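You operate a simulated robot arm through the tools that you are given. There is no shell and no other tool.

The job below is to be done with a simulated two-armed robot. You get a single attempt, and the scene is never put back.

JOB
Hold the strapped cart within 1 km/h of the build card's test speed with the pedal prop.
Fine: the cart waits switched on in FWD with its park brake on; brake off, keep the speed two seconds, then prop up, park brake on, key off.

The check looks at the end state, three seconds after you hand in, the way a careful person would. Anything else that was tipped, shoved, dropped, spilled or broken makes it a failure.

ROBOT AND FRAMES
Two 7-joint arms with fingered hands on one trunk that stands fixed in place. Base frame: the origin is at the foot of the trunk, x ahead of it, y to its left, z up. Lengths are in mm, angles in rad, forces in N, time in s.
The left shoulder is at [20, 269, 1197], the right one opposite. Each reaches about 1298 mm from its shoulder. Payload 5 kg a hand.
Tool frame (each hand has its own): the origin (TCP) lies between the finger pads and is the grasp point; the fingertips stand 42 mm ahead of it; z points along the fingers, y is the line along which they close. The gripper opens to 208 mm; its body begins 119 mm behind the TCP. The gripper is a hand of 4 fingers: y runs from the thumb to the fingers, the wrist lies at [0, 0, -317] in the tool frame, and closing takes about 1.5 s.
Orientation is told as [roll, pitch, yaw] about the base's x, y, z axes, in that order, counted from this pose: with the fingers straight down and closing along the base's y, the tool's x points along the base's -x, its y along +y and its z along -z.

CONTROLS
- The arms move only by the tool servo_tool. It takes "left_steps", "right_steps" or both (then of equal length, played together; a hand with none holds still); each is one flat list of numbers, 6 for each row, row after row: the turn, a rotation vector about the base's x, y, z in units of 8 degrees (1.0 is 8 degrees), then the shift along the base's x, y, z in units of 20 mm (1.0 is 20 mm). In form: [rx, ry, rz, tx, ty, tz, rx, ry, rz, tx, ty, tz, ...]. A call has 1 to 20 rows; each row shifts and turns the commanded pose from where the row before left it. "left_claw" and "right_claw" are, for a hand that has rows, the closure, from 0 (fully open) to 1 (shut), set as the call begins (left out, the last holds). A call with a number of a shift or a turn outside -1 to 1 is refused whole. Each row takes 0.2 s and may step no farther than 50 mm and 0.15 rad from the row before; otherwise, or with a gripper value out of range, the whole call is refused. Where a pose cannot be reached the arm comes as near as it can. A force on the tool above 40 N (or 10 N above the force at the start of the call, whichever is more), or a blocked arm, ends the call early, and 0.2 s more pass. Each finger travels about 153 mm/s and halts on what it meets, pressing with about 24 N; the grip force reading is that of the motor and also rises with nothing between the fingers. The clock runs only during rows and for 0.2 s after the last one: add rows that do not move to give the fingers time. The reply holds the time, the measured pose of the TCP, the force on the tool along the base axes, the opening and the grip force, in the units named above and with some noise, with the torque about the TCP (base axes, N m) and any sound that the robot's microphone picked up.
- Cameras (640 x 400 px; columns grow to the right, rows downward): "scene" is now at [161, 18.3, 1501.6]; the picture's right is [0.20, -0.98, 0.00], its down [-0.18, -0.04, -0.98] and it looks along [0.96, 0.20, -0.18] (base axes); focal length 214 px, centre (320, 200). "left" rides on the left gripper at [-93, 1, -146] in its tool frame; the picture's right is [-0.01, -1.00, 0.00], its down [0.84, -0.01, -0.54] and it looks along [0.54, -0.01, 0.84] (tool axes); focal length 280 px, centre (320, 200). "right" rides on the right gripper at [94, 1, -146] in its tool frame; the picture's right is [-0.02, 1.00, 0.00], its down [-0.84, -0.01, -0.54] and it looks along [-0.54, -0.01, 0.84] (tool axes); focal length 280 px, centre (320, 200). There is no depth. A picture from a camera that has moved, and an enlarged one, comes with that camera's place and axes in the base frame and with its lens.
- get_image(camera): a new picture of that camera. It takes no simulated time.
- lift_body(by): moves the trunk up (or, below 0, down) by that many mm; the arms and the scene camera ride with it, the base frame stays. It gives what a move gives, with no picture.
- move_fingers(finger1, finger2, finger3, thumb_bend, hand): sets how far each is bent, from 0 (flat) to 100 (curled in); at 30 the hand is open as for a grip, at 70 the pads meet at the TCP. One left out holds its place. A second passes; each finger stops where it meets its share of the squeeze, and holds until it gets a number again. A gripper value or a shape takes the hand back. It gives what a move gives, with no picture; readings hold the bend of each and the force on the fingers (four entries, about 0 where the hand has none), thumb and palm.
- preshape(shape, hand): the hand has 4 fingers and takes this shape, open, in about a second: jaw (thumb against the fingers, like two jaws); tri (thumb and two fingers); tip (a fingertip pinch); poke (one finger out to press); point (the index stretched); flat (the hand flat); cup (the hand cupped); fist (a fist). The gripper value then closes the fingers along that shape, each until it touches; the sizes above hold for jaw. It gives what a move gives, with no picture.
- turn_head(pan, tilt): turns the head with the scene camera to pan (to the left, within 1.396 rad either way) and tilt (down, from -0.506 to 1.204), counted from straight ahead of the robot (the tilt from the chest, where the trunk bows). It gives what a move gives.
- inspect(camera, box): a new picture of the part [left, top, right, bottom] of that camera's present view, enlarged. It takes no simulated time.
- job_done(): hands the job in; it is judged then, once.

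Places have to be worked out from the pictures, the camera data and where the tool is seen. Open the grippers and draw the arms clear of the work before you hand the job in, unless the task says otherwise.

The tools are called as name(argument=value, ...) on one line, values as JSON. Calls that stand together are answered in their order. servo_tool: Moves the arms, as the interface text tells. Its arguments: {"type":"object","properties":{"left_steps":{"type":"array","items":{"type":"number"}},"left_claw":{"type":"number"},"right_steps":{"type":"array","items":{"type":"number"}},"right_claw":{"type":"number"}},"required":[]} The other tools are called the same way: lift_body (by) moves the trunk up or down; preshape (shape, hand) gives the hand a shape; move_fingers (finger1, finger2, finger3, thumb_bend, hand) moves the fingers one by one; turn_head (pan, tilt) turns the head that bears the scene camera; get_image (camera) takes a picture; inspect (camera, box) takes an enlarged picture of a part of a camera's view; job_done () hands the job in.

At the start:

```text
clock: 0.0
left_position: [411.0, 224.5, 1575.7]
left_tcp_rot: [0.0, 0.002, 0.164]
left_ft_force: [1.0, -0.8, 0.0]
left_wrist_torque: [0.01, 0.04, -0.05]
left_width: 208.2
left_grasp_force: 0.0
left_shape: jaw
left_bend: [30.0, 30.0, 30.0, 30.0]
left_finger forces: [0.1, 0.0, 0.1, 0.0, 0.0, 0.0]
right_position: [449.2, -128.5, 1571.2]
right_tcp_rot: [0.0, 0.0, 0.161]
right_ft_force: [0.3, 0.5, 0.0]
right_wrist_torque: [-0.04, 0.01, 0.04]
right_width: 207.8
right_grasp_force: 0.1
right_shape: jaw
right_bend: [30.0, 30.0, 30.0, 30.0]
right_finger forces: [0.0, 0.1, 0.1, 0.0, 0.1, 0.1]
trunk travel left (down, up): [-575.0, 46.0]
head pan, tilt (commanded): [0.204, 0.185]
```

scene: 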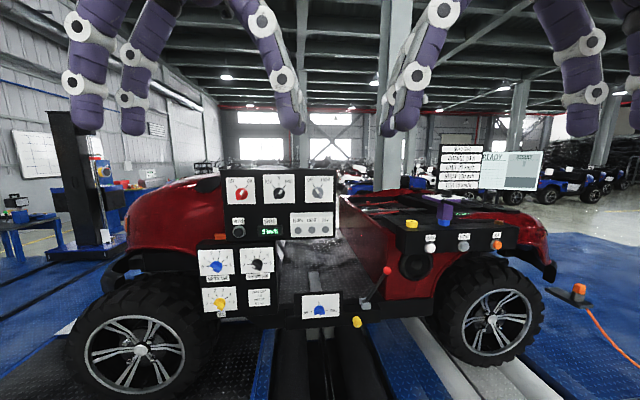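
right: 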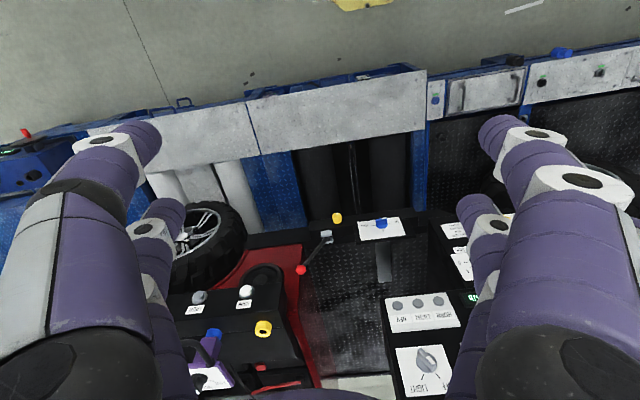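
left: 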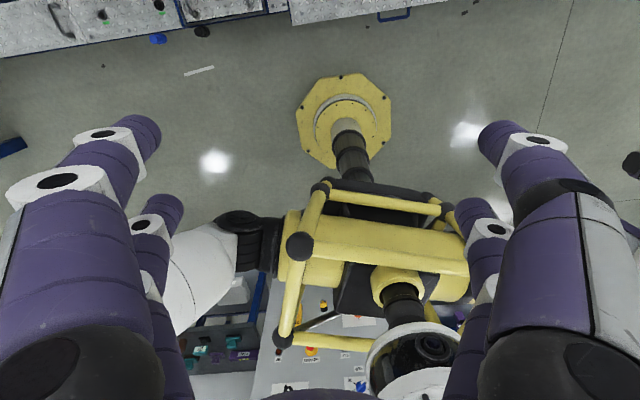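

I'll start by looking closely at the panels in the scene camera to read the labels.

inspect(camera="scene", box=[190, 160, 350, 260])

inspect(camera="scene", box=[190, 235, 350, 335])

inspect(camera="scene", box=[390, 130, 550, 230])

inspect(camera="scene", box=[340, 180, 540, 305])

```text
4.00 times, centred on (270, 210) of scene
camera zoom: at [161.0, 18.3, 1501.6], right [0.2, -0.98, 0.0], down [-0.18, -0.04, -0.98], along [0.96, 0.2, -0.18], focal length 858 px, centre (520, 160)
```

zoom: 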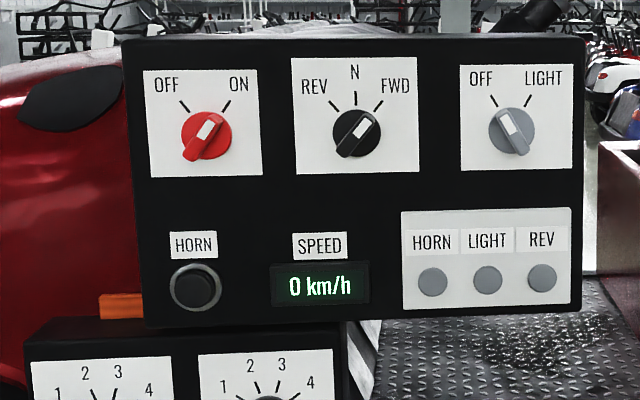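

```text
4.00 times, centred on (270, 285) of scene
camera zoom: at [161.0, 18.3, 1501.6], right [0.2, -0.98, 0.0], down [-0.18, -0.04, -0.98], along [0.96, 0.2, -0.18], focal length 858 px, centre (520, -140)
```

zoom: 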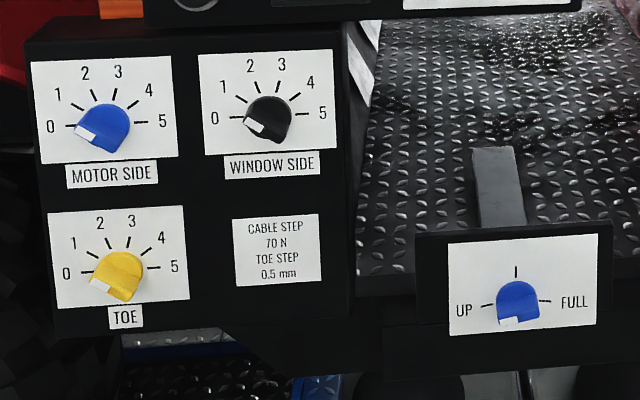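

```text
4.00 times, centred on (470, 180) of scene
camera zoom: at [161.0, 18.3, 1501.6], right [0.2, -0.98, 0.0], down [-0.18, -0.04, -0.98], along [0.96, 0.2, -0.18], focal length 858 px, centre (-280, 280)
```

zoom: 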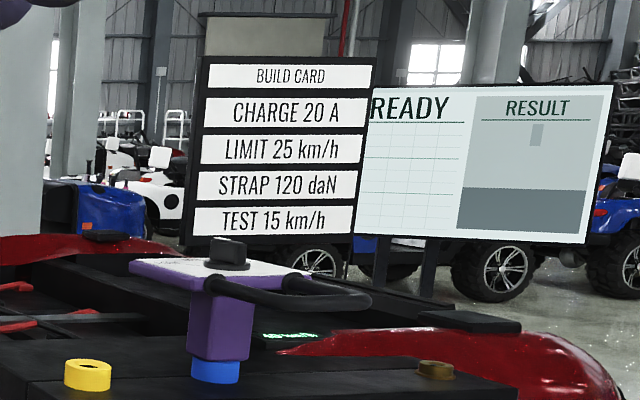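

```text
3.20 times, centred on (440, 242) of scene
camera zoom: at [161.0, 18.3, 1501.6], right [0.2, -0.98, 0.0], down [-0.18, -0.04, -0.98], along [0.96, 0.2, -0.18], focal length 686 px, centre (-64, 64)
```

zoom: 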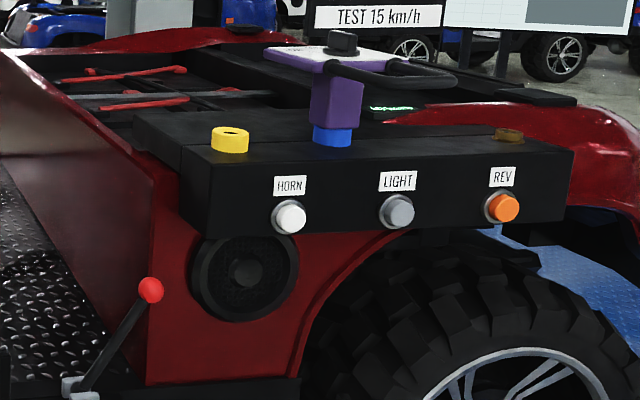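

The build card says TEST 15 km/h. Now I zoom in on the pedal prop knob, the key switch, the brake lever and the odd yellow parts.

inspect(camera="scene", box=[296, 285, 376, 335])

inspect(camera="scene", box=[340, 255, 420, 305])

inspect(camera="scene", box=[215, 165, 279, 205])

inspect(camera="right", box=[260, 180, 480, 317])

```text
8.00 times, centred on (336, 310) of scene
camera zoom: at [161.0, 18.3, 1501.6], right [0.2, -0.98, 0.0], down [-0.18, -0.04, -0.98], along [0.96, 0.2, -0.18], focal length 1716 px, centre (192, -680)
```

zoom: 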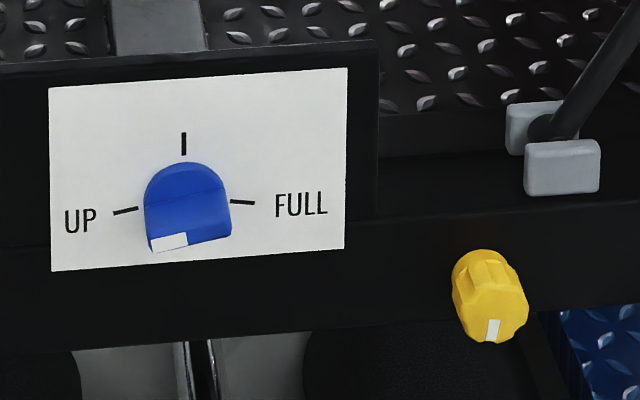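

```text
8.00 times, centred on (380, 280) of scene
camera zoom: at [161.0, 18.3, 1501.6], right [0.2, -0.98, 0.0], down [-0.18, -0.04, -0.98], along [0.96, 0.2, -0.18], focal length 1716 px, centre (-160, -440)
```

zoom: 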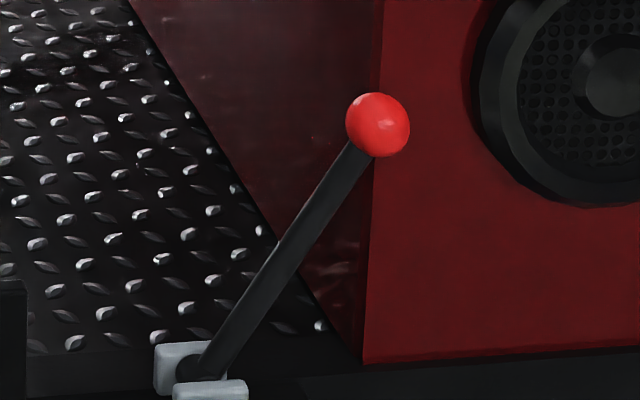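

```text
10.00 times, centred on (247, 185) of scene
camera zoom: at [161.0, 18.3, 1501.6], right [0.2, -0.98, 0.0], down [-0.18, -0.04, -0.98], along [0.96, 0.2, -0.18], focal length 2145 px, centre (1050, 350)
```

zoom: 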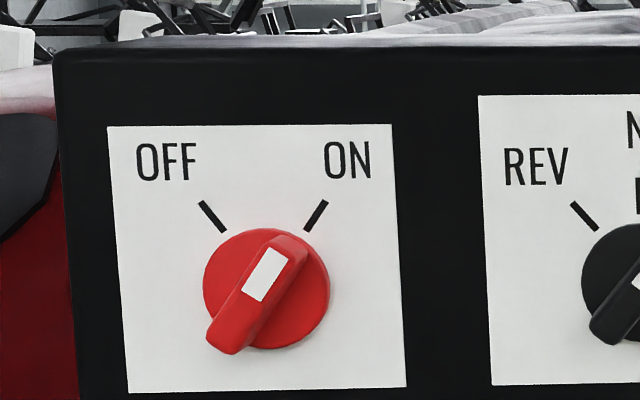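

```text
2.91 times, centred on (370, 248) of right
camera zoom: at [356.9, -140.8, 1717.1], right [-0.15, 0.99, 0.0], down [0.83, 0.12, 0.54], along [0.53, 0.08, -0.84], focal length 816 px, centre (174, 59)
```

zoom: 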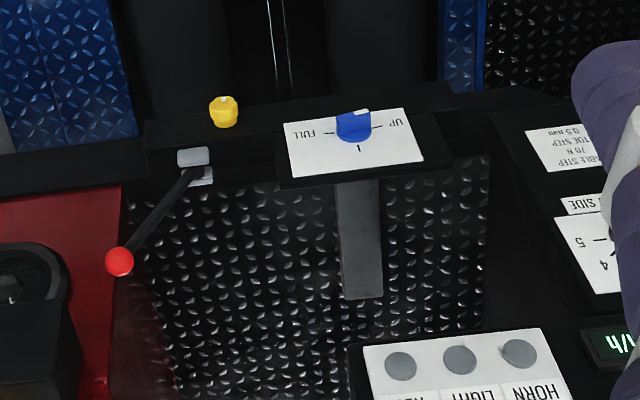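

The prop knob and key look like bar-type rotary knobs on near-vertical boards facing me (prop at about (971, 187, 862), key at about (951, 514, 1366)). The brake lever's ball is at about (1115, -100, 1006). I lower the trunk 200 mm to put the shoulders at working height and get a flatter view.

lift_body(by=-200)

```text
clock: 2.2
left_position: [419.6, 222.4, 1370.1]
left_tcp_rot: [0.001, 0.016, 0.162]
left_ft_force: [-0.2, -0.7, -0.1]
left_wrist_torque: [0.01, -0.02, 0.0]
left_width: 207.8
left_grasp_force: 0.0
left_shape: jaw
left_bend: [30.0, 30.0, 30.0, 30.0]
left_finger forces: [0.0, 0.0, 0.0, 0.1, 0.1, 0.1]
right_position: [449.4, -130.4, 1372.3]
right_tcp_rot: [0.0, -0.001, 0.163]
right_ft_force: [1.2, -0.4, 0.3]
right_wrist_torque: [-0.01, -0.04, -0.04]
right_width: 207.8
right_grasp_force: 0.1
right_shape: jaw
right_bend: [30.0, 30.0, 30.0, 30.0]
right_finger forces: [0.0, 0.1, 0.0, 0.1, 0.1, 0.1]
trunk travel left (down, up): [-375.0, 246.0]
head pan, tilt (commanded): [0.204, 0.185]
```

The trunk is down 200 mm. I take new scene pictures from the lower viewpoint and a right-hand picture for triangulation.

get_image(camera="scene")

get_image(camera="right")

```text
taken
camera scene: at [176.4, 18.2, 1299.2], right [0.2, -0.98, 0.0], down [-0.18, -0.04, -0.98], along [0.96, 0.2, -0.18], focal length 214 px, centre (320, 200)
```

scene: 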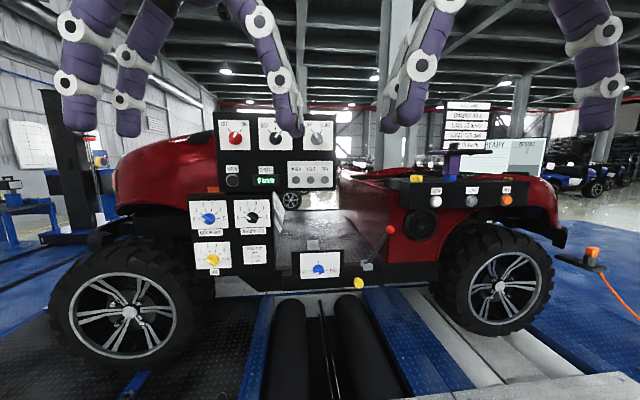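

```text
taken
camera right: at [356.4, -140.8, 1517.4], right [-0.15, 0.99, 0.0], down [0.83, 0.12, 0.54], along [0.53, 0.08, -0.84], focal length 280 px, centre (320, 200)
```

right: 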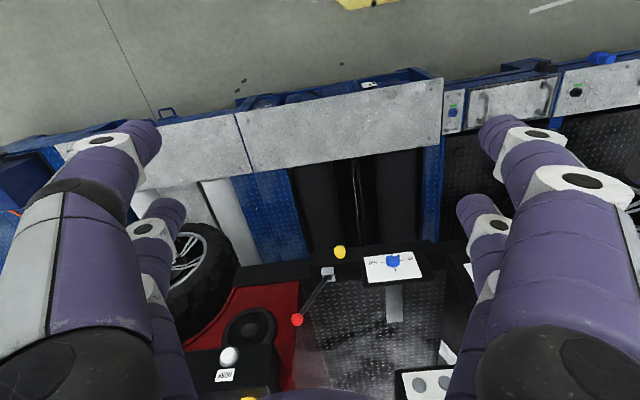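

Zooming on each element from the new viewpoint for better triangulation.

inspect(camera="scene", box=[290, 245, 370, 295])

inspect(camera="scene", box=[350, 215, 430, 265])

inspect(camera="scene", box=[200, 110, 280, 160])

inspect(camera="right", box=[280, 230, 440, 330])

```text
8.00 times, centred on (330, 270) of scene
camera zoom: at [176.4, 18.2, 1299.2], right [0.2, -0.98, 0.0], down [-0.18, -0.04, -0.98], along [0.96, 0.2, -0.18], focal length 1716 px, centre (240, -360)
```

zoom: 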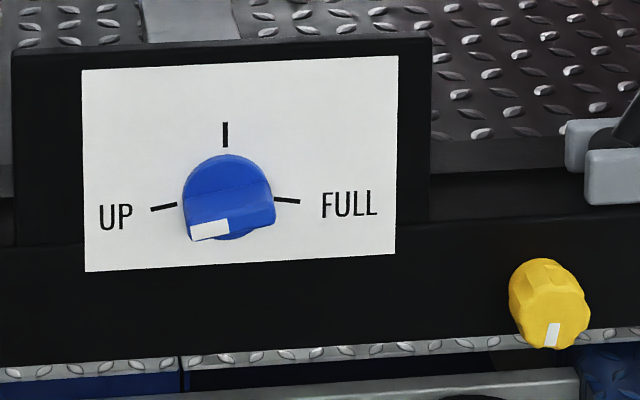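

```text
8.00 times, centred on (390, 240) of scene
camera zoom: at [176.4, 18.2, 1299.2], right [0.2, -0.98, 0.0], down [-0.18, -0.04, -0.98], along [0.96, 0.2, -0.18], focal length 1716 px, centre (-240, -120)
```

zoom: 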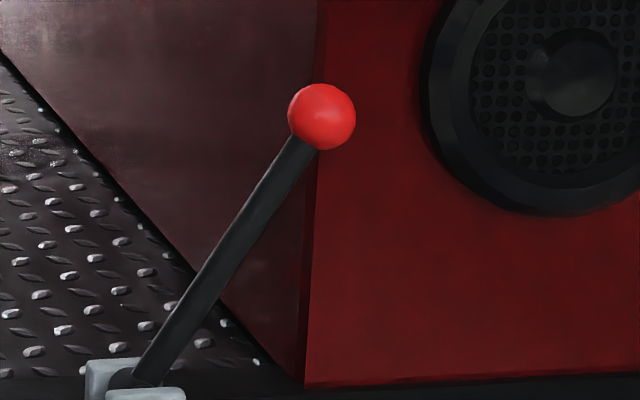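

```text
8.00 times, centred on (240, 135) of scene
camera zoom: at [176.4, 18.2, 1299.2], right [0.2, -0.98, 0.0], down [-0.18, -0.04, -0.98], along [0.96, 0.2, -0.18], focal length 1716 px, centre (960, 720)
```

zoom: 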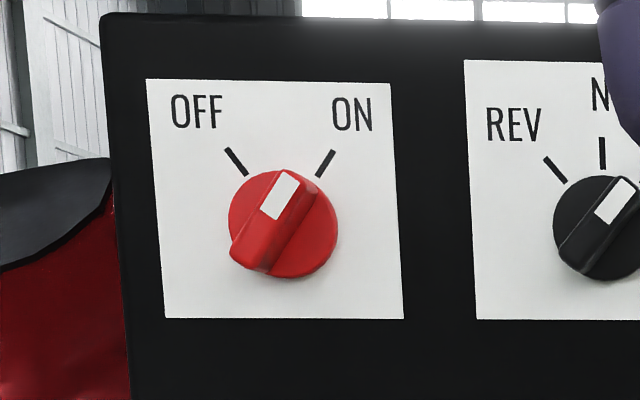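

```text
4.00 times, centred on (360, 280) of right
camera zoom: at [356.4, -140.8, 1517.4], right [-0.15, 0.99, 0.0], down [0.83, 0.12, 0.54], along [0.53, 0.08, -0.84], focal length 1122 px, centre (160, -120)
```

zoom: 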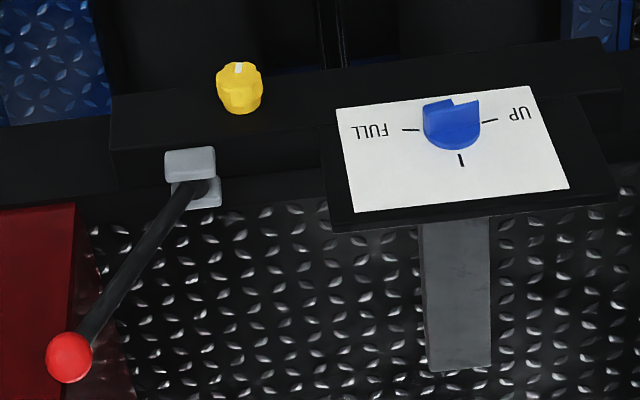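

Triangulating from both heights: prop knob about (984, 193, 849) on a vertical panel yawed about 17.5° (the cart as a whole looks yawed, inward normal about (0.95, 0.30, 0)). I start by pitching the left hand to point forward while moving it ahead and down into free space.

servo_tool(left_steps=[0.151, -0.925, 0, 1, 0, -1, 0.151, -0.925, 0, 1, 0, -1, 0.151, -0.925, 0, 1, 0, -1, 0.151, -0.925, 0, 1, 0, -1, 0.151, -0.925, 0, 1, 0, -1, 0.151, -0.925, 0, 1, 0, -1, 0.151, -0.925, 0, 1, 0, -1, 0.151, -0.925, 0, 1, 0, -1, 0.151, -0.925, 0, 1, 0, -1, 0.151, -0.925, 0, 1, 0, -1, 0.151, -0.925, 0, 1, 0, -1, 0.151, -0.925, 0, 1, 0, -1])

get_image(camera="left")

get_image(camera="scene")

```text
clock: 4.8
left_position: [659.8, 222.9, 1129.9]
left_tcp_rot: [-0.061, -1.556, 0.225]
left_ft_force: [0.6, -0.9, 0.1]
left_wrist_torque: [-0.03, 0.06, -0.02]
left_width: 208.1
left_grasp_force: 0.1
left_shape: jaw
left_bend: [30.0, 30.0, 30.0, 30.0]
left_finger forces: [0.0, 0.1, 0.0, 0.0, 0.0, 0.0]
right_position: [450.3, -129.0, 1369.3]
right_tcp_rot: [-0.001, 0.001, 0.163]
right_ft_force: [0.1, 0.8, -0.1]
right_wrist_torque: [-0.04, 0.18, 0.01]
right_width: 207.8
right_grasp_force: 0.0
right_shape: jaw
right_bend: [30.0, 30.0, 30.0, 30.0]
right_finger forces: [0.0, 0.1, 0.1, 0.0, 0.0, 0.1]
trunk travel left (down, up): [-375.0, 246.0]
head pan, tilt (commanded): [0.204, 0.185]
```

```text
taken
camera left: at [517.3, 201.5, 1225.9], right [0.16, -0.99, 0.02], down [-0.54, -0.1, -0.83], along [0.82, 0.13, -0.55], focal length 280 px, centre (320, 200)
```

left: 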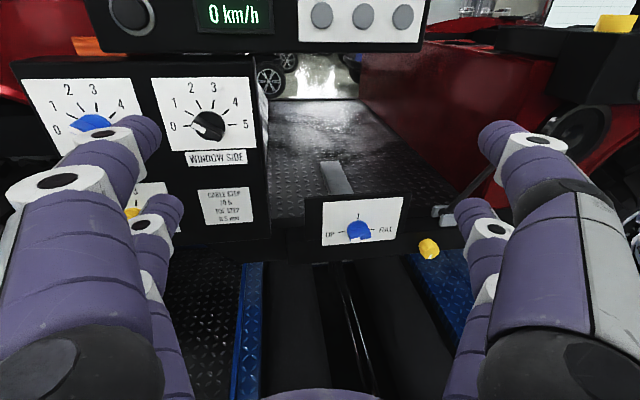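

```text
taken
camera scene: at [177.3, 18.6, 1298.7], right [0.2, -0.98, 0.0], down [-0.18, -0.04, -0.98], along [0.96, 0.2, -0.18], focal length 214 px, centre (320, 200)
```

scene: 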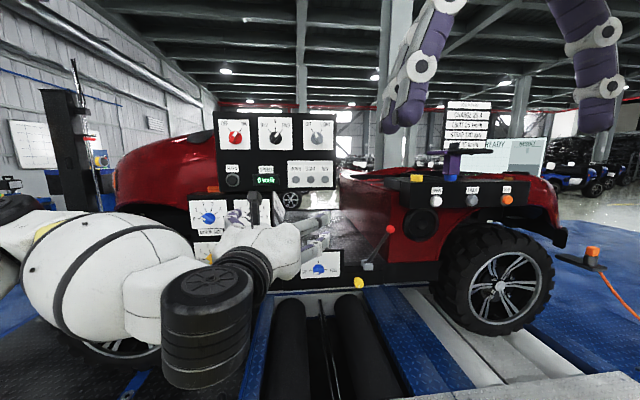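

The left hand now points forward and its camera sees the prop panel clearly. I try the fingertip-pinch shape to see which fingers it uses, and look at the detail.

preshape(hand="left", shape="tip")

get_image(camera="left")

inspect(camera="left", box=[280, 160, 480, 285])

inspect(camera="scene", box=[200, 100, 360, 200])

```text
clock: 5.7
left_position: [659.1, 223.0, 1131.2]
left_tcp_rot: [-0.021, -1.555, 0.187]
left_ft_force: [-0.4, 0.6, -0.3]
left_wrist_torque: [0.01, 0.02, 0.03]
left_width: 207.8
left_grasp_force: 0.1
left_shape: tip
left_bend: [30.0, 30.0, 30.0, 30.0]
left_finger forces: [0.0, 0.0, 0.1, 0.1, 0.1, 0.0]
right_position: [449.1, -128.4, 1371.4]
right_tcp_rot: [0.0, -0.001, 0.161]
right_ft_force: [-0.2, 0.1, 0.3]
right_wrist_torque: [0.0, -0.02, 0.01]
right_width: 208.0
right_grasp_force: 0.1
right_shape: jaw
right_bend: [30.0, 30.0, 30.0, 30.0]
right_finger forces: [0.0, 0.0, 0.0, 0.0, 0.1, 0.0]
trunk travel left (down, up): [-375.0, 246.0]
head pan, tilt (commanded): [0.204, 0.185]
```

```text
taken
camera left: at [517.0, 201.0, 1227.1], right [0.16, -0.99, 0.01], down [-0.54, -0.1, -0.83], along [0.82, 0.13, -0.55], focal length 280 px, centre (320, 200)
```

left: 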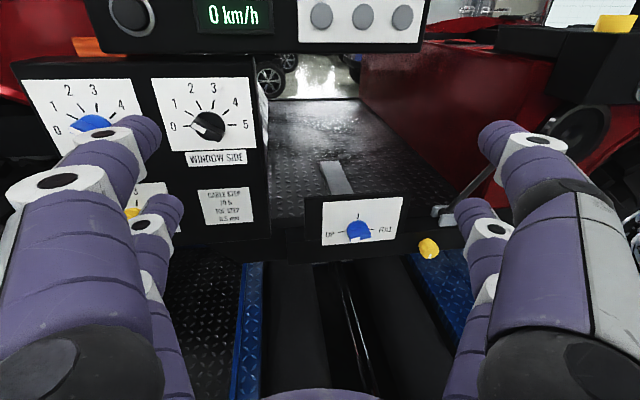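

```text
3.20 times, centred on (380, 222) of left
camera zoom: at [517.0, 201.0, 1227.1], right [0.16, -0.99, 0.01], down [-0.54, -0.1, -0.83], along [0.82, 0.13, -0.55], focal length 897 px, centre (128, 128)
```

zoom: 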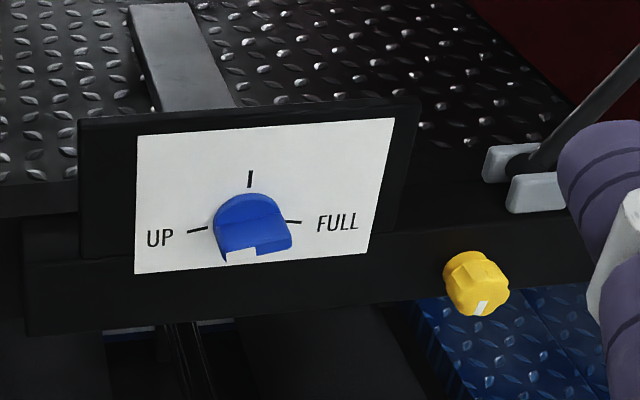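

```text
4.00 times, centred on (280, 150) of scene
camera zoom: at [176.5, 18.2, 1299.1], right [0.2, -0.98, 0.0], down [-0.18, -0.04, -0.98], along [0.96, 0.2, -0.18], focal length 858 px, centre (480, 400)
```

zoom: 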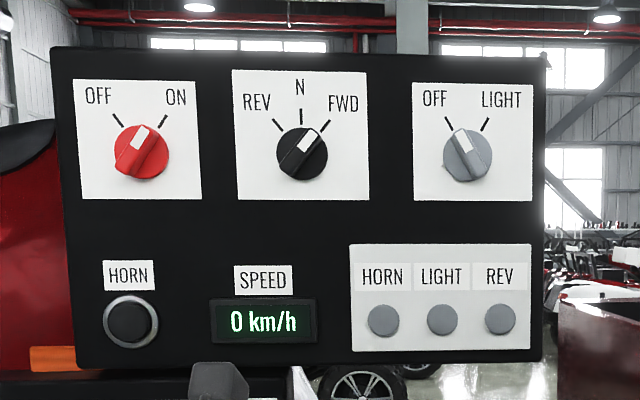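

The open tip shape looks the same as jaw, so I test-close it in free air to see which digits meet and where.

servo_tool(left_steps=[0, 0, 0, 0, 0, 0, 0, 0, 0, 0, 0, 0, 0, 0, 0, 0, 0, 0, 0, 0, 0, 0, 0, 0, 0, 0, 0, 0, 0, 0, 0, 0, 0, 0, 0, 0, 0, 0, 0, 0, 0, 0, 0, 0, 0, 0, 0, 0], left_claw=1)

get_image(camera="left")

```text
clock: 7.5
left_position: [660.6, 223.1, 1131.0]
left_tcp_rot: [-0.024, -1.553, 0.187]
left_ft_force: [-0.5, -0.2, -0.3]
left_wrist_torque: [0.06, -0.05, 0.0]
left_width: 0.1
left_grasp_force: 24.3
left_shape: tip
left_bend: [70.0, 70.0, 70.0, 70.0]
left_finger forces: [0.0, 0.1, 0.0, 0.0, 0.1, 0.1]
right_position: [450.9, -129.1, 1371.0]
right_tcp_rot: [0.001, -0.001, 0.163]
right_ft_force: [-1.7, 0.8, -0.5]
right_wrist_torque: [-0.01, -0.01, -0.03]
right_width: 207.8
right_grasp_force: 0.0
right_shape: jaw
right_bend: [30.0, 30.0, 30.0, 30.0]
right_finger forces: [0.1, 0.1, 0.0, 0.0, 0.1, 0.0]
trunk travel left (down, up): [-375.0, 246.0]
head pan, tilt (commanded): [0.204, 0.185]
```

```text
taken
camera left: at [517.2, 201.1, 1226.7], right [0.16, -0.99, 0.01], down [-0.54, -0.1, -0.83], along [0.82, 0.13, -0.55], focal length 280 px, centre (320, 200)
```

left: 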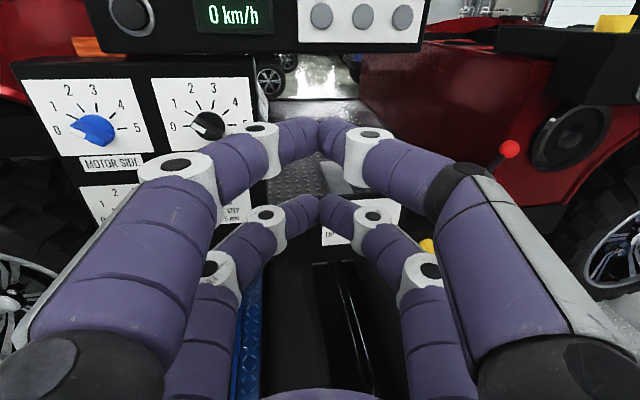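

All four digits close as two pairs, meeting about 42 mm ahead of the TCP at tool x = ±32 mm, good for straddling a bar knob. I reopen the left hand, and bring the right hand forward and down, pitched to point ahead, for the brake lever (pivot about (1080, -6, 852), ball about (1110, -99, 1003)).

servo_tool(left_steps=[0, 0, 0, 0, 0, 0, 0, 0, 0, 0, 0, 0, 0, 0, 0, 0, 0, 0, 0, 0, 0, 0, 0, 0, 0, 0, 0, 0, 0, 0, 0, 0, 0, 0, 0, 0, 0, 0, 0, 0, 0, 0, 0, 0, 0, 0, 0, 0, 0, 0, 0, 0, 0, 0, 0, 0, 0, 0, 0, 0, 0, 0, 0, 0, 0, 0, 0, 0, 0, 0, 0, 0, 0, 0, 0, 0, 0, 0, 0, 0, 0, 0, 0, 0], left_claw=0, right_steps=[0.151, -0.925, 0, 1, 0, -1, 0.151, -0.925, 0, 1, 0, -1, 0.151, -0.925, 0, 1, 0, -1, 0.151, -0.925, 0, 1, 0, -1, 0.151, -0.925, 0, 1, 0, -1, 0.151, -0.925, 0, 1, 0, -1, 0.151, -0.925, 0, 1, 0, -1, 0.151, -0.925, 0, 1, 0, -1, 0.151, -0.925, 0, 1, 0, -1, 0.151, -0.925, 0, 1, 0, -1, 0.151, -0.925, 0, 1, 0, -1, 0.151, -0.925, 0, 1, 0, -1, 0, 0, 0.5, 0.5, -0.5, -1, 0, 0, 0.5, 0.5, -0.5, -1])

get_image(camera="right")

get_image(camera="scene")

get_image(camera="left")

```text
clock: 10.5
left_position: [662.0, 222.8, 1130.6]
left_tcp_rot: [0.056, -1.554, 0.106]
left_ft_force: [1.1, -1.4, -0.4]
left_wrist_torque: [0.05, -0.06, 0.17]
left_width: 207.7
left_grasp_force: 0.1
left_shape: tip
left_bend: [30.0, 30.0, 30.0, 30.0]
left_finger forces: [0.1, 0.0, 0.0, 0.0, 0.1, 0.0]
right_position: [709.5, -151.8, 1097.2]
right_tcp_rot: [0.103, -1.558, 0.202]
right_ft_force: [0.2, -1.3, -1.6]
right_wrist_torque: [0.01, -0.11, 0.09]
right_width: 208.0
right_grasp_force: 0.0
right_shape: jaw
right_bend: [30.0, 30.0, 30.0, 30.0]
right_finger forces: [0.1, 0.0, 0.1, 0.0, 0.0, 0.1]
right hand out of reach, approached as far as the arm can: row 14
trunk travel left (down, up): [-375.0, 246.0]
head pan, tilt (commanded): [0.204, 0.185]
```

```text
taken
camera right: at [568.6, -192.4, 1005.0], right [-0.3, 0.95, 0.02], down [-0.5, -0.17, 0.85], along [0.81, 0.25, 0.53], focal length 280 px, centre (320, 200)
```

right: 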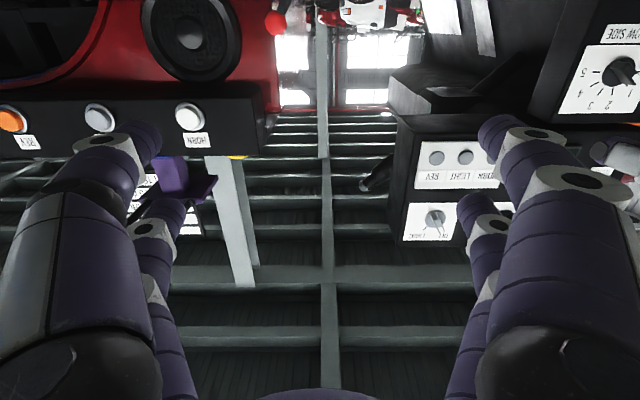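

```text
taken
camera scene: at [177.3, 17.4, 1298.7], right [0.2, -0.98, 0.0], down [-0.18, -0.04, -0.98], along [0.96, 0.2, -0.18], focal length 214 px, centre (320, 200)
```

scene: 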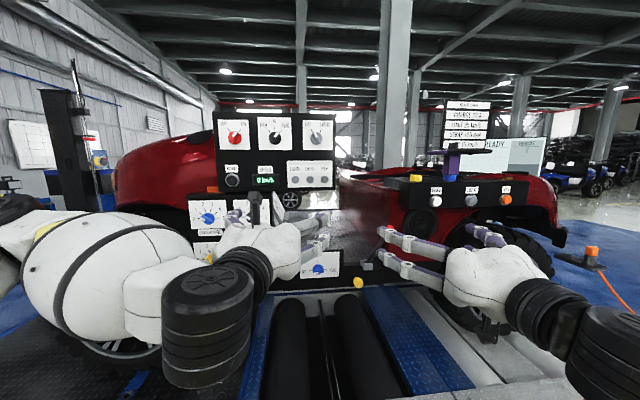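

```text
taken
camera left: at [518.0, 199.7, 1226.2], right [0.16, -0.99, 0.01], down [-0.54, -0.1, -0.83], along [0.82, 0.13, -0.55], focal length 280 px, centre (320, 200)
```

left: 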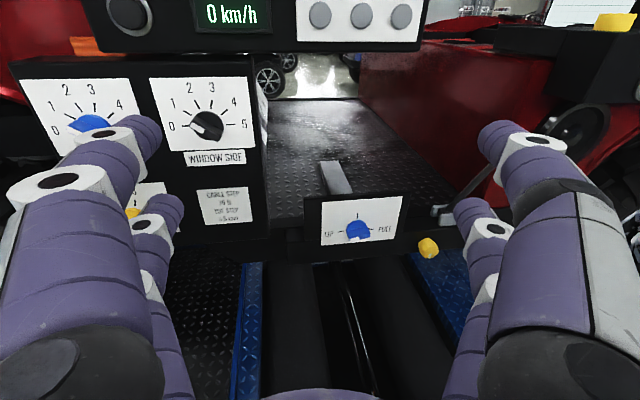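

The right hand points along the cart's inward normal; the "out of reach" note is likely the folded elbow close to the shoulder. I move it forward and down to a standoff in front of the lever.

servo_tool(right_steps=[0, 0, 0, 1, 0.1, -0.6, 0, 0, 0, 1, 0.1, -0.6, 0, 0, 0, 1, 0.1, -0.7, 0, 0, 0, 1, 0.1, -0.7, 0, 0, 0, 1, 0.1, -0.7, 0, 0, 0, 0.9, 0.1, -0.7, 0, 0, 0, 0.9, 0.1, -0.7, 0, 0, 0, 0.9, 0.1, -0.7, 0, 0, 0, 0.9, 0.1, -0.7])

get_image(camera="right")

get_image(camera="scene")

get_image(camera="left")

```text
clock: 12.5
left_position: [660.3, 223.1, 1131.5]
left_tcp_rot: [-0.016, -1.554, 0.181]
left_ft_force: [-0.5, 0.3, -0.3]
left_wrist_torque: [0.02, 0.01, 0.01]
left_width: 207.7
left_grasp_force: 0.0
left_shape: tip
left_bend: [30.0, 30.0, 30.0, 30.0]
left_finger forces: [0.2, 0.0, 0.0, 0.0, 0.0, 0.0]
right_position: [864.0, -154.0, 1108.0]
right_tcp_rot: [0.066, -1.547, 0.239]
right_ft_force: [0.0, 0.4, -0.6]
right_wrist_torque: [0.03, 0.02, 0.04]
right_width: 208.0
right_grasp_force: 0.0
right_shape: jaw
right_bend: [30.0, 30.0, 30.0, 30.0]
right_finger forces: [0.0, 0.1, 0.0, 0.0, 0.1, 0.0]
right hand out of reach, approached as far as the arm can: row 1, 2, 3, 4, 5, 6, 7, 8, 9
trunk travel left (down, up): [-375.0, 246.0]
head pan, tilt (commanded): [0.204, 0.185]
```

```text
taken
camera right: at [722.4, -195.8, 1018.0], right [-0.3, 0.95, 0.02], down [-0.49, -0.17, 0.85], along [0.82, 0.25, 0.52], focal length 280 px, centre (320, 200)
```

right: 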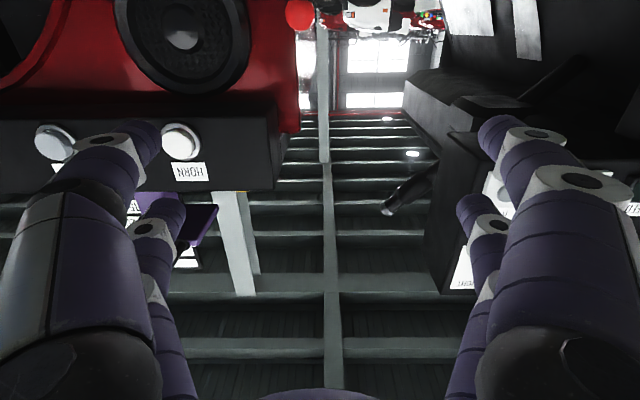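

```text
taken
camera scene: at [176.9, 18.2, 1298.9], right [0.2, -0.98, 0.0], down [-0.18, -0.04, -0.98], along [0.96, 0.2, -0.18], focal length 214 px, centre (320, 200)
```

scene: 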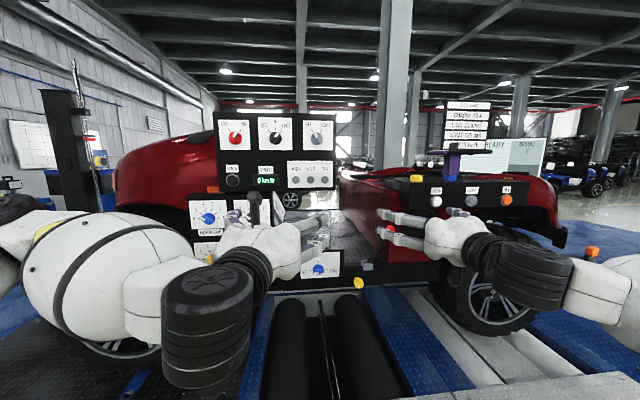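

```text
taken
camera left: at [517.4, 201.0, 1226.5], right [0.16, -0.99, 0.01], down [-0.54, -0.1, -0.83], along [0.82, 0.13, -0.55], focal length 280 px, centre (320, 200)
```

left: 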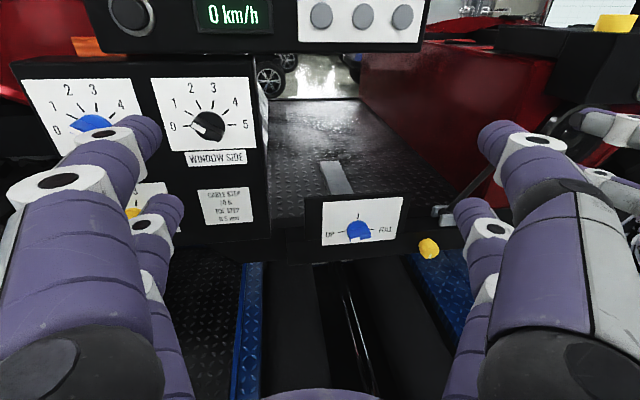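

The right arm can't bring a level hand below about z 1108 with the shoulder this high (wrist limit). Lowering the trunk another 250 mm gives both hands the right height (prop z 849, lever about z 960); both hands are well clear of the cart.

lift_body(by=-250)

get_image(camera="scene")

get_image(camera="right")

get_image(camera="left")

```text
clock: 15.1
left_position: [710.9, 222.8, 785.2]
left_tcp_rot: [0.146, -1.404, 0.018]
left_ft_force: [0.5, -0.4, -0.1]
left_wrist_torque: [-0.04, 0.05, 0.01]
left_width: 207.8
left_grasp_force: 0.1
left_shape: tip
left_bend: [30.0, 30.0, 30.0, 30.0]
left_finger forces: [0.0, 0.0, 0.1, 0.0, 0.0, 0.1]
right_position: [925.7, -156.8, 654.7]
right_tcp_rot: [0.287, -1.312, 0.022]
right_ft_force: [-0.4, 0.0, 0.4]
right_wrist_torque: [-0.06, 0.07, 0.0]
right_width: 207.7
right_grasp_force: 0.0
right_shape: jaw
right_bend: [30.0, 30.0, 30.0, 30.0]
right_finger forces: [0.0, 0.1, 0.1, 0.1, 0.1, 0.1]
trunk travel left (down, up): [-125.0, 496.0]
head pan, tilt (commanded): [0.204, 0.185]
```

```text
taken
camera scene: at [279.2, 18.3, 1026.0], right [0.2, -0.98, 0.0], down [-0.18, -0.04, -0.98], along [0.96, 0.2, -0.18], focal length 214 px, centre (320, 200)
```

scene: 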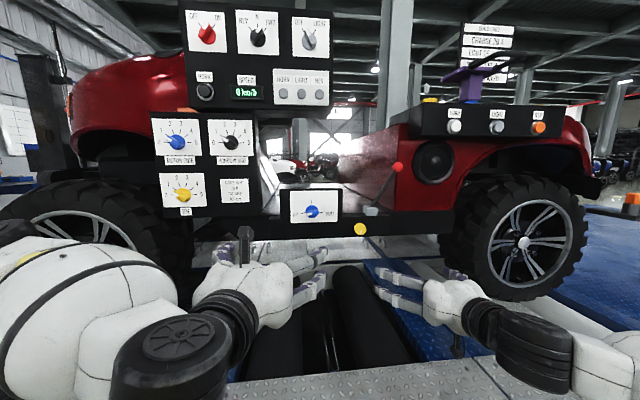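

```text
taken
camera right: at [766.4, -195.7, 601.1], right [-0.29, 0.95, 0.09], down [-0.28, -0.17, 0.95], along [0.92, 0.25, 0.31], focal length 280 px, centre (320, 200)
```

right: 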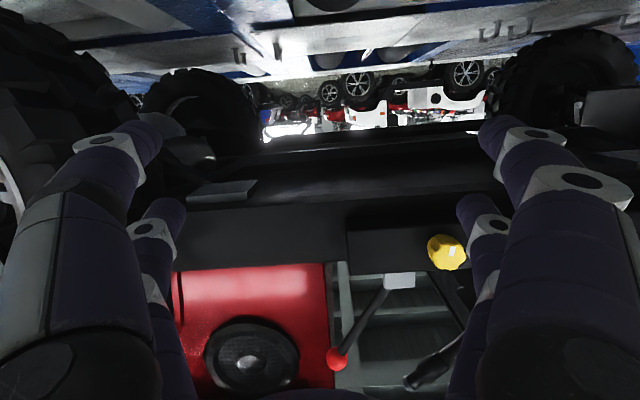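

```text
taken
camera left: at [583.7, 200.8, 900.5], right [0.16, -0.99, -0.01], down [-0.66, -0.1, -0.74], along [0.73, 0.13, -0.67], focal length 280 px, centre (320, 200)
```

left: 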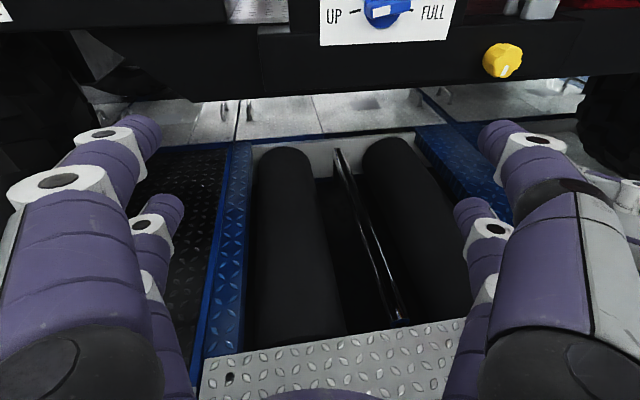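

The trunk also bowed forward (hands dropped more than 250 mm and tilted about 10–15°) but nothing touched – forces are near zero. I raise the right hand back to z≈960 in front of the lever while levelling it.

servo_tool(right_steps=[0.035, -0.11, 0, 0, 0.08, 0.95, 0.035, -0.11, 0, 0, 0.08, 0.95, 0.035, -0.11, 0, 0, 0.08, 0.95, 0.035, -0.11, 0, 0, 0.08, 0.95, 0.035, -0.11, 0, 0, 0.08, 0.95, 0.035, -0.11, 0, 0, 0.08, 0.95, 0.035, -0.11, 0, 0, 0.08, 0.95, 0.035, -0.11, 0, 0, 0.08, 0.95, 0.035, -0.11, 0, 0, 0.08, 0.95, 0.035, -0.11, 0, 0, 0.08, 0.95, 0.035, -0.11, 0, 0, 0.08, 0.95, 0.035, -0.11, 0, 0, 0.08, 0.95, 0.035, -0.11, 0, 0, 0.08, 0.95, 0.035, -0.11, 0, 0, 0.08, 0.95, 0.035, -0.11, 0, 0, 0.08, 0.95, 0.035, -0.11, 0, 0, 0.08, 0.95])

get_image(camera="scene")

get_image(camera="right")

```text
clock: 18.4
left_position: [710.7, 223.4, 784.0]
left_tcp_rot: [0.148, -1.403, 0.017]
left_ft_force: [0.3, 1.0, -0.1]
left_wrist_torque: [0.0, 0.0, 0.04]
left_width: 207.9
left_grasp_force: 0.0
left_shape: tip
left_bend: [30.0, 30.0, 30.0, 30.0]
left_finger forces: [0.1, 0.0, 0.0, 0.1, 0.0, 0.0]
right_position: [924.2, -129.3, 959.0]
right_tcp_rot: [1.683, -1.497, -1.368]
right_ft_force: [-0.3, 0.0, 0.2]
right_wrist_torque: [0.01, 0.03, 0.01]
right_width: 208.1
right_grasp_force: 0.0
right_shape: jaw
right_bend: [30.0, 30.0, 30.0, 30.0]
right_finger forces: [0.0, 0.1, 0.0, 0.0, 0.0, 0.0]
trunk travel left (down, up): [-125.0, 496.0]
head pan, tilt (commanded): [0.204, 0.185]
```

```text
taken
camera scene: at [279.7, 18.2, 1025.5], right [0.2, -0.98, 0.0], down [-0.18, -0.04, -0.98], along [0.96, 0.2, -0.18], focal length 214 px, centre (320, 200)
```

scene: 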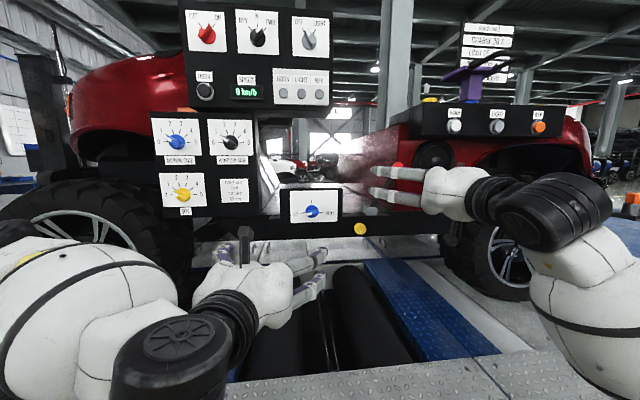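

```text
taken
camera right: at [784.4, -164.3, 863.4], right [-0.31, 0.95, 0.09], down [-0.5, -0.24, 0.83], along [0.81, 0.22, 0.54], focal length 280 px, centre (320, 200)
```

right: 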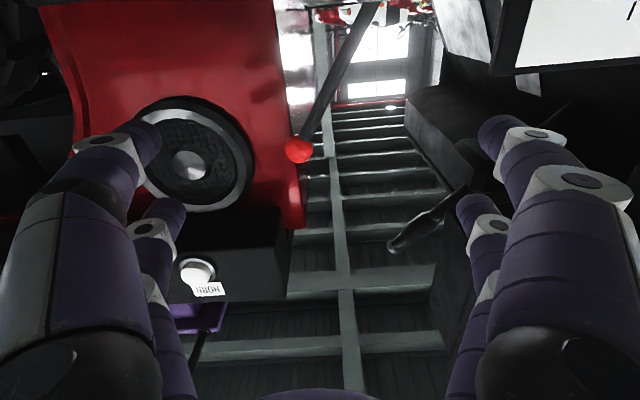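

The right hand is level with TCP at (924, -129, 959), in line with the lever rod (ball seen where predicted). I roll it +28° about its axis to match the rod's rearward lean and pre-close to about a 45 mm gap.

servo_tool(right_steps=[0.833, 0.267, 0, 0, 0, 0, 0.833, 0.267, 0, 0, 0, 0, 0.833, 0.267, 0, 0, 0, 0, 0.833, 0.267, 0, 0, 0, 0, 0, 0, 0, 0, 0, 0, 0, 0, 0, 0, 0, 0], right_claw=0.78)

get_image(camera="right")

inspect(camera="scene", box=[340, 130, 500, 230])

```text
clock: 19.9
left_position: [711.8, 223.0, 782.5]
left_tcp_rot: [0.148, -1.403, 0.018]
left_ft_force: [-0.7, -0.1, -0.3]
left_wrist_torque: [0.0, 0.02, 0.0]
left_width: 207.9
left_grasp_force: 0.1
left_shape: tip
left_bend: [30.0, 30.0, 30.0, 30.0]
left_finger forces: [0.0, 0.0, 0.1, 0.0, 0.1, 0.0]
right_position: [926.0, -129.9, 957.0]
right_tcp_rot: [1.588, -1.008, -1.273]
right_ft_force: [-0.4, -0.2, 0.6]
right_wrist_torque: [0.0, 0.01, -0.02]
right_width: 46.3
right_grasp_force: 0.0
right_shape: jaw
right_bend: [73.0, 73.0, 73.0, 70.0]
right_finger forces: [0.0, 0.0, 0.0, 0.1, 0.0, 0.0]
trunk travel left (down, up): [-125.0, 496.0]
head pan, tilt (commanded): [0.204, 0.185]
```

```text
taken
camera right: at [771.4, -123.1, 877.7], right [-0.26, 0.8, 0.55], down [-0.38, -0.6, 0.7], along [0.89, -0.02, 0.46], focal length 280 px, centre (320, 200)
```

right: 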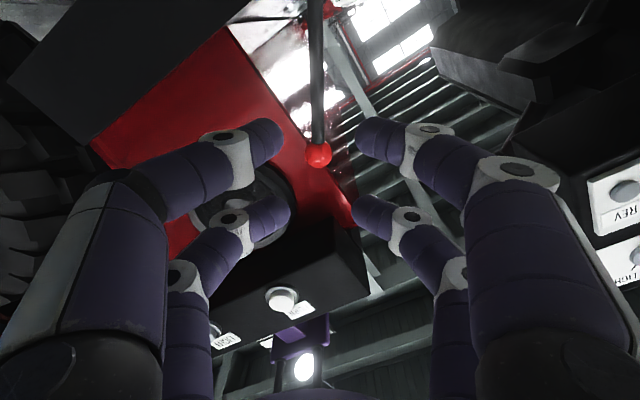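

```text
4.00 times, centred on (420, 180) of scene
camera zoom: at [279.8, 18.3, 1025.4], right [0.2, -0.98, 0.0], down [-0.18, -0.04, -0.98], along [0.96, 0.2, -0.18], focal length 858 px, centre (-80, 280)
```

zoom: 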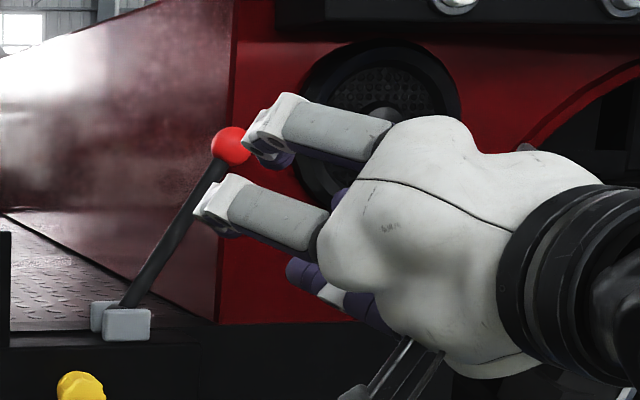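

The rod shows dead-centre between the two digit pairs. I advance the right hand 140 mm along its axis to straddle the rod, then check.

servo_tool(right_steps=[0, 0, 0, 0.953, 0.307, 0, 0, 0, 0, 0.953, 0.307, 0, 0, 0, 0, 0.953, 0.307, 0, 0, 0, 0, 0.953, 0.307, 0, 0, 0, 0, 0.953, 0.307, 0, 0, 0, 0, 0.953, 0.307, 0, 0, 0, 0, 0.953, 0.307, 0])

get_image(camera="right")

inspect(camera="scene", box=[340, 130, 500, 230])

```text
clock: 21.4
left_position: [712.0, 222.9, 782.7]
left_tcp_rot: [0.149, -1.404, 0.017]
left_ft_force: [0.1, 0.5, 0.5]
left_wrist_torque: [0.02, 0.04, 0.04]
left_width: 207.6
left_grasp_force: 0.1
left_shape: tip
left_bend: [30.0, 30.0, 30.0, 30.0]
left_finger forces: [0.0, 0.0, 0.0, 0.0, 0.0, 0.0]
right_position: [1059.6, -86.7, 957.2]
right_tcp_rot: [1.587, -1.009, -1.274]
right_ft_force: [0.1, -0.5, 0.2]
right_wrist_torque: [0.0, 0.0, 0.0]
right_width: 46.1
right_grasp_force: 0.0
right_shape: jaw
right_bend: [73.0, 73.0, 73.0, 70.0]
right_finger forces: [0.1, 0.0, 0.1, 0.1, 0.1, 0.0]
trunk travel left (down, up): [-125.0, 496.0]
head pan, tilt (commanded): [0.204, 0.185]
```

```text
taken
camera right: at [905.6, -80.7, 877.3], right [-0.26, 0.8, 0.54], down [-0.38, -0.6, 0.7], along [0.89, -0.02, 0.46], focal length 280 px, centre (320, 200)
```

right: 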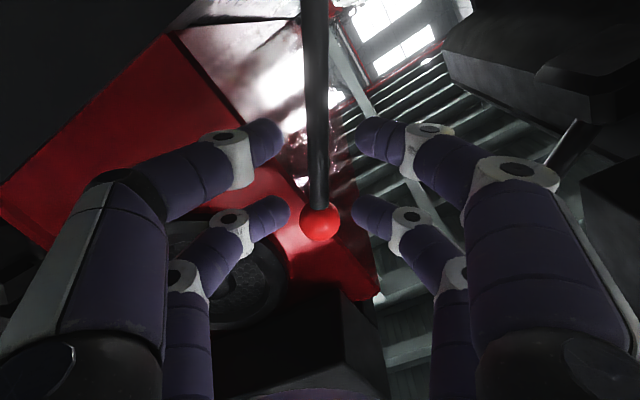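

```text
4.00 times, centred on (420, 180) of scene
camera zoom: at [279.8, 18.1, 1025.3], right [0.2, -0.98, 0.0], down [-0.18, -0.04, -0.98], along [0.96, 0.2, -0.18], focal length 858 px, centre (-80, 280)
```

zoom: 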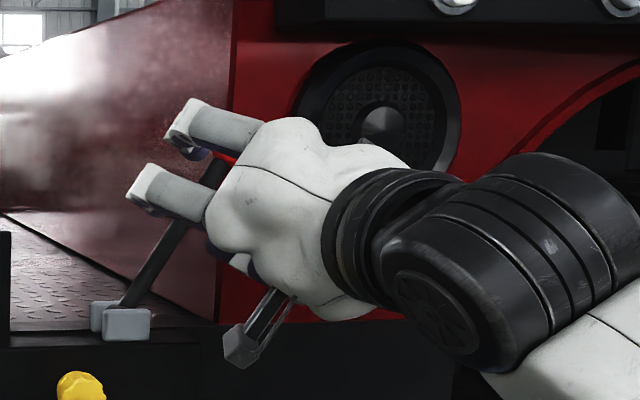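

The rod sits between the pairs, ball just above the upper pair. I advance the last 17 mm and push the lever forward along its arc for the first 24°.

servo_tool(right_steps=[0, 0, 0, 0.81, 0.26, 0, -0.953, -0.307, 0, -0.235, 0.73, 0.44, -0.953, -0.307, 0, -0.25, 0.78, 0.33, -0.953, -0.307, 0, -0.264, 0.82, 0.21])

get_image(camera="right")

inspect(camera="scene", box=[300, 130, 460, 230])

```text
clock: 22.4
left_position: [710.1, 222.2, 783.6]
left_tcp_rot: [0.149, -1.405, 0.015]
left_ft_force: [0.3, -0.9, 1.3]
left_wrist_torque: [0.01, 0.06, 0.04]
left_width: 208.0
left_grasp_force: 0.0
left_shape: tip
left_bend: [30.0, 30.0, 30.0, 30.0]
left_finger forces: [0.1, 0.0, 0.1, 0.1, 0.0, 0.1]
right_position: [1060.7, -34.9, 979.5]
right_tcp_rot: [1.64, -1.43, -1.325]
right_ft_force: [0.2, -0.2, -0.2]
right_wrist_torque: [-0.02, 0.0, 0.01]
right_width: 45.9
right_grasp_force: 0.2
right_shape: jaw
right_bend: [73.0, 73.0, 73.0, 70.0]
right_finger forces: [0.0, 0.0, 0.1, 0.1, 0.0, 0.1]
trunk travel left (down, up): [-125.0, 496.0]
head pan, tilt (commanded): [0.204, 0.185]
```

```text
taken
camera right: at [918.0, -63.4, 885.3], right [-0.31, 0.94, 0.15], down [-0.48, -0.29, 0.83], along [0.82, 0.18, 0.54], focal length 280 px, centre (320, 200)
```

right: 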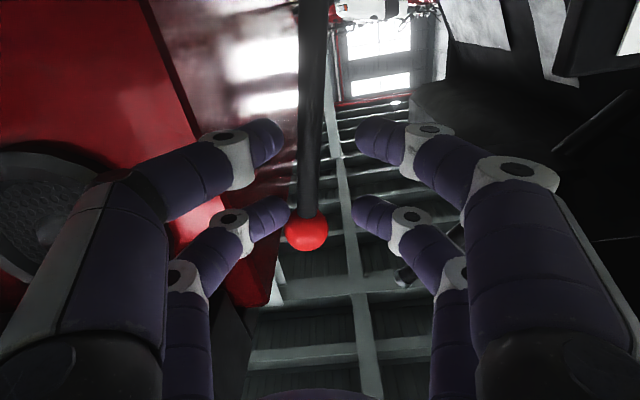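

```text
4.00 times, centred on (380, 180) of scene
camera zoom: at [279.6, 18.1, 1025.7], right [0.2, -0.98, 0.0], down [-0.18, -0.04, -0.98], along [0.96, 0.2, -0.18], focal length 858 px, centre (80, 280)
```

zoom: 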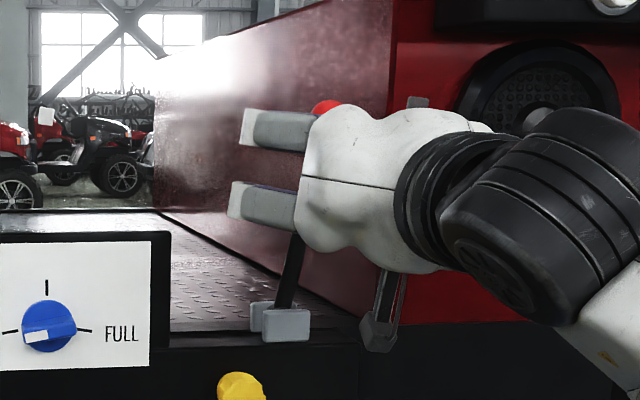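

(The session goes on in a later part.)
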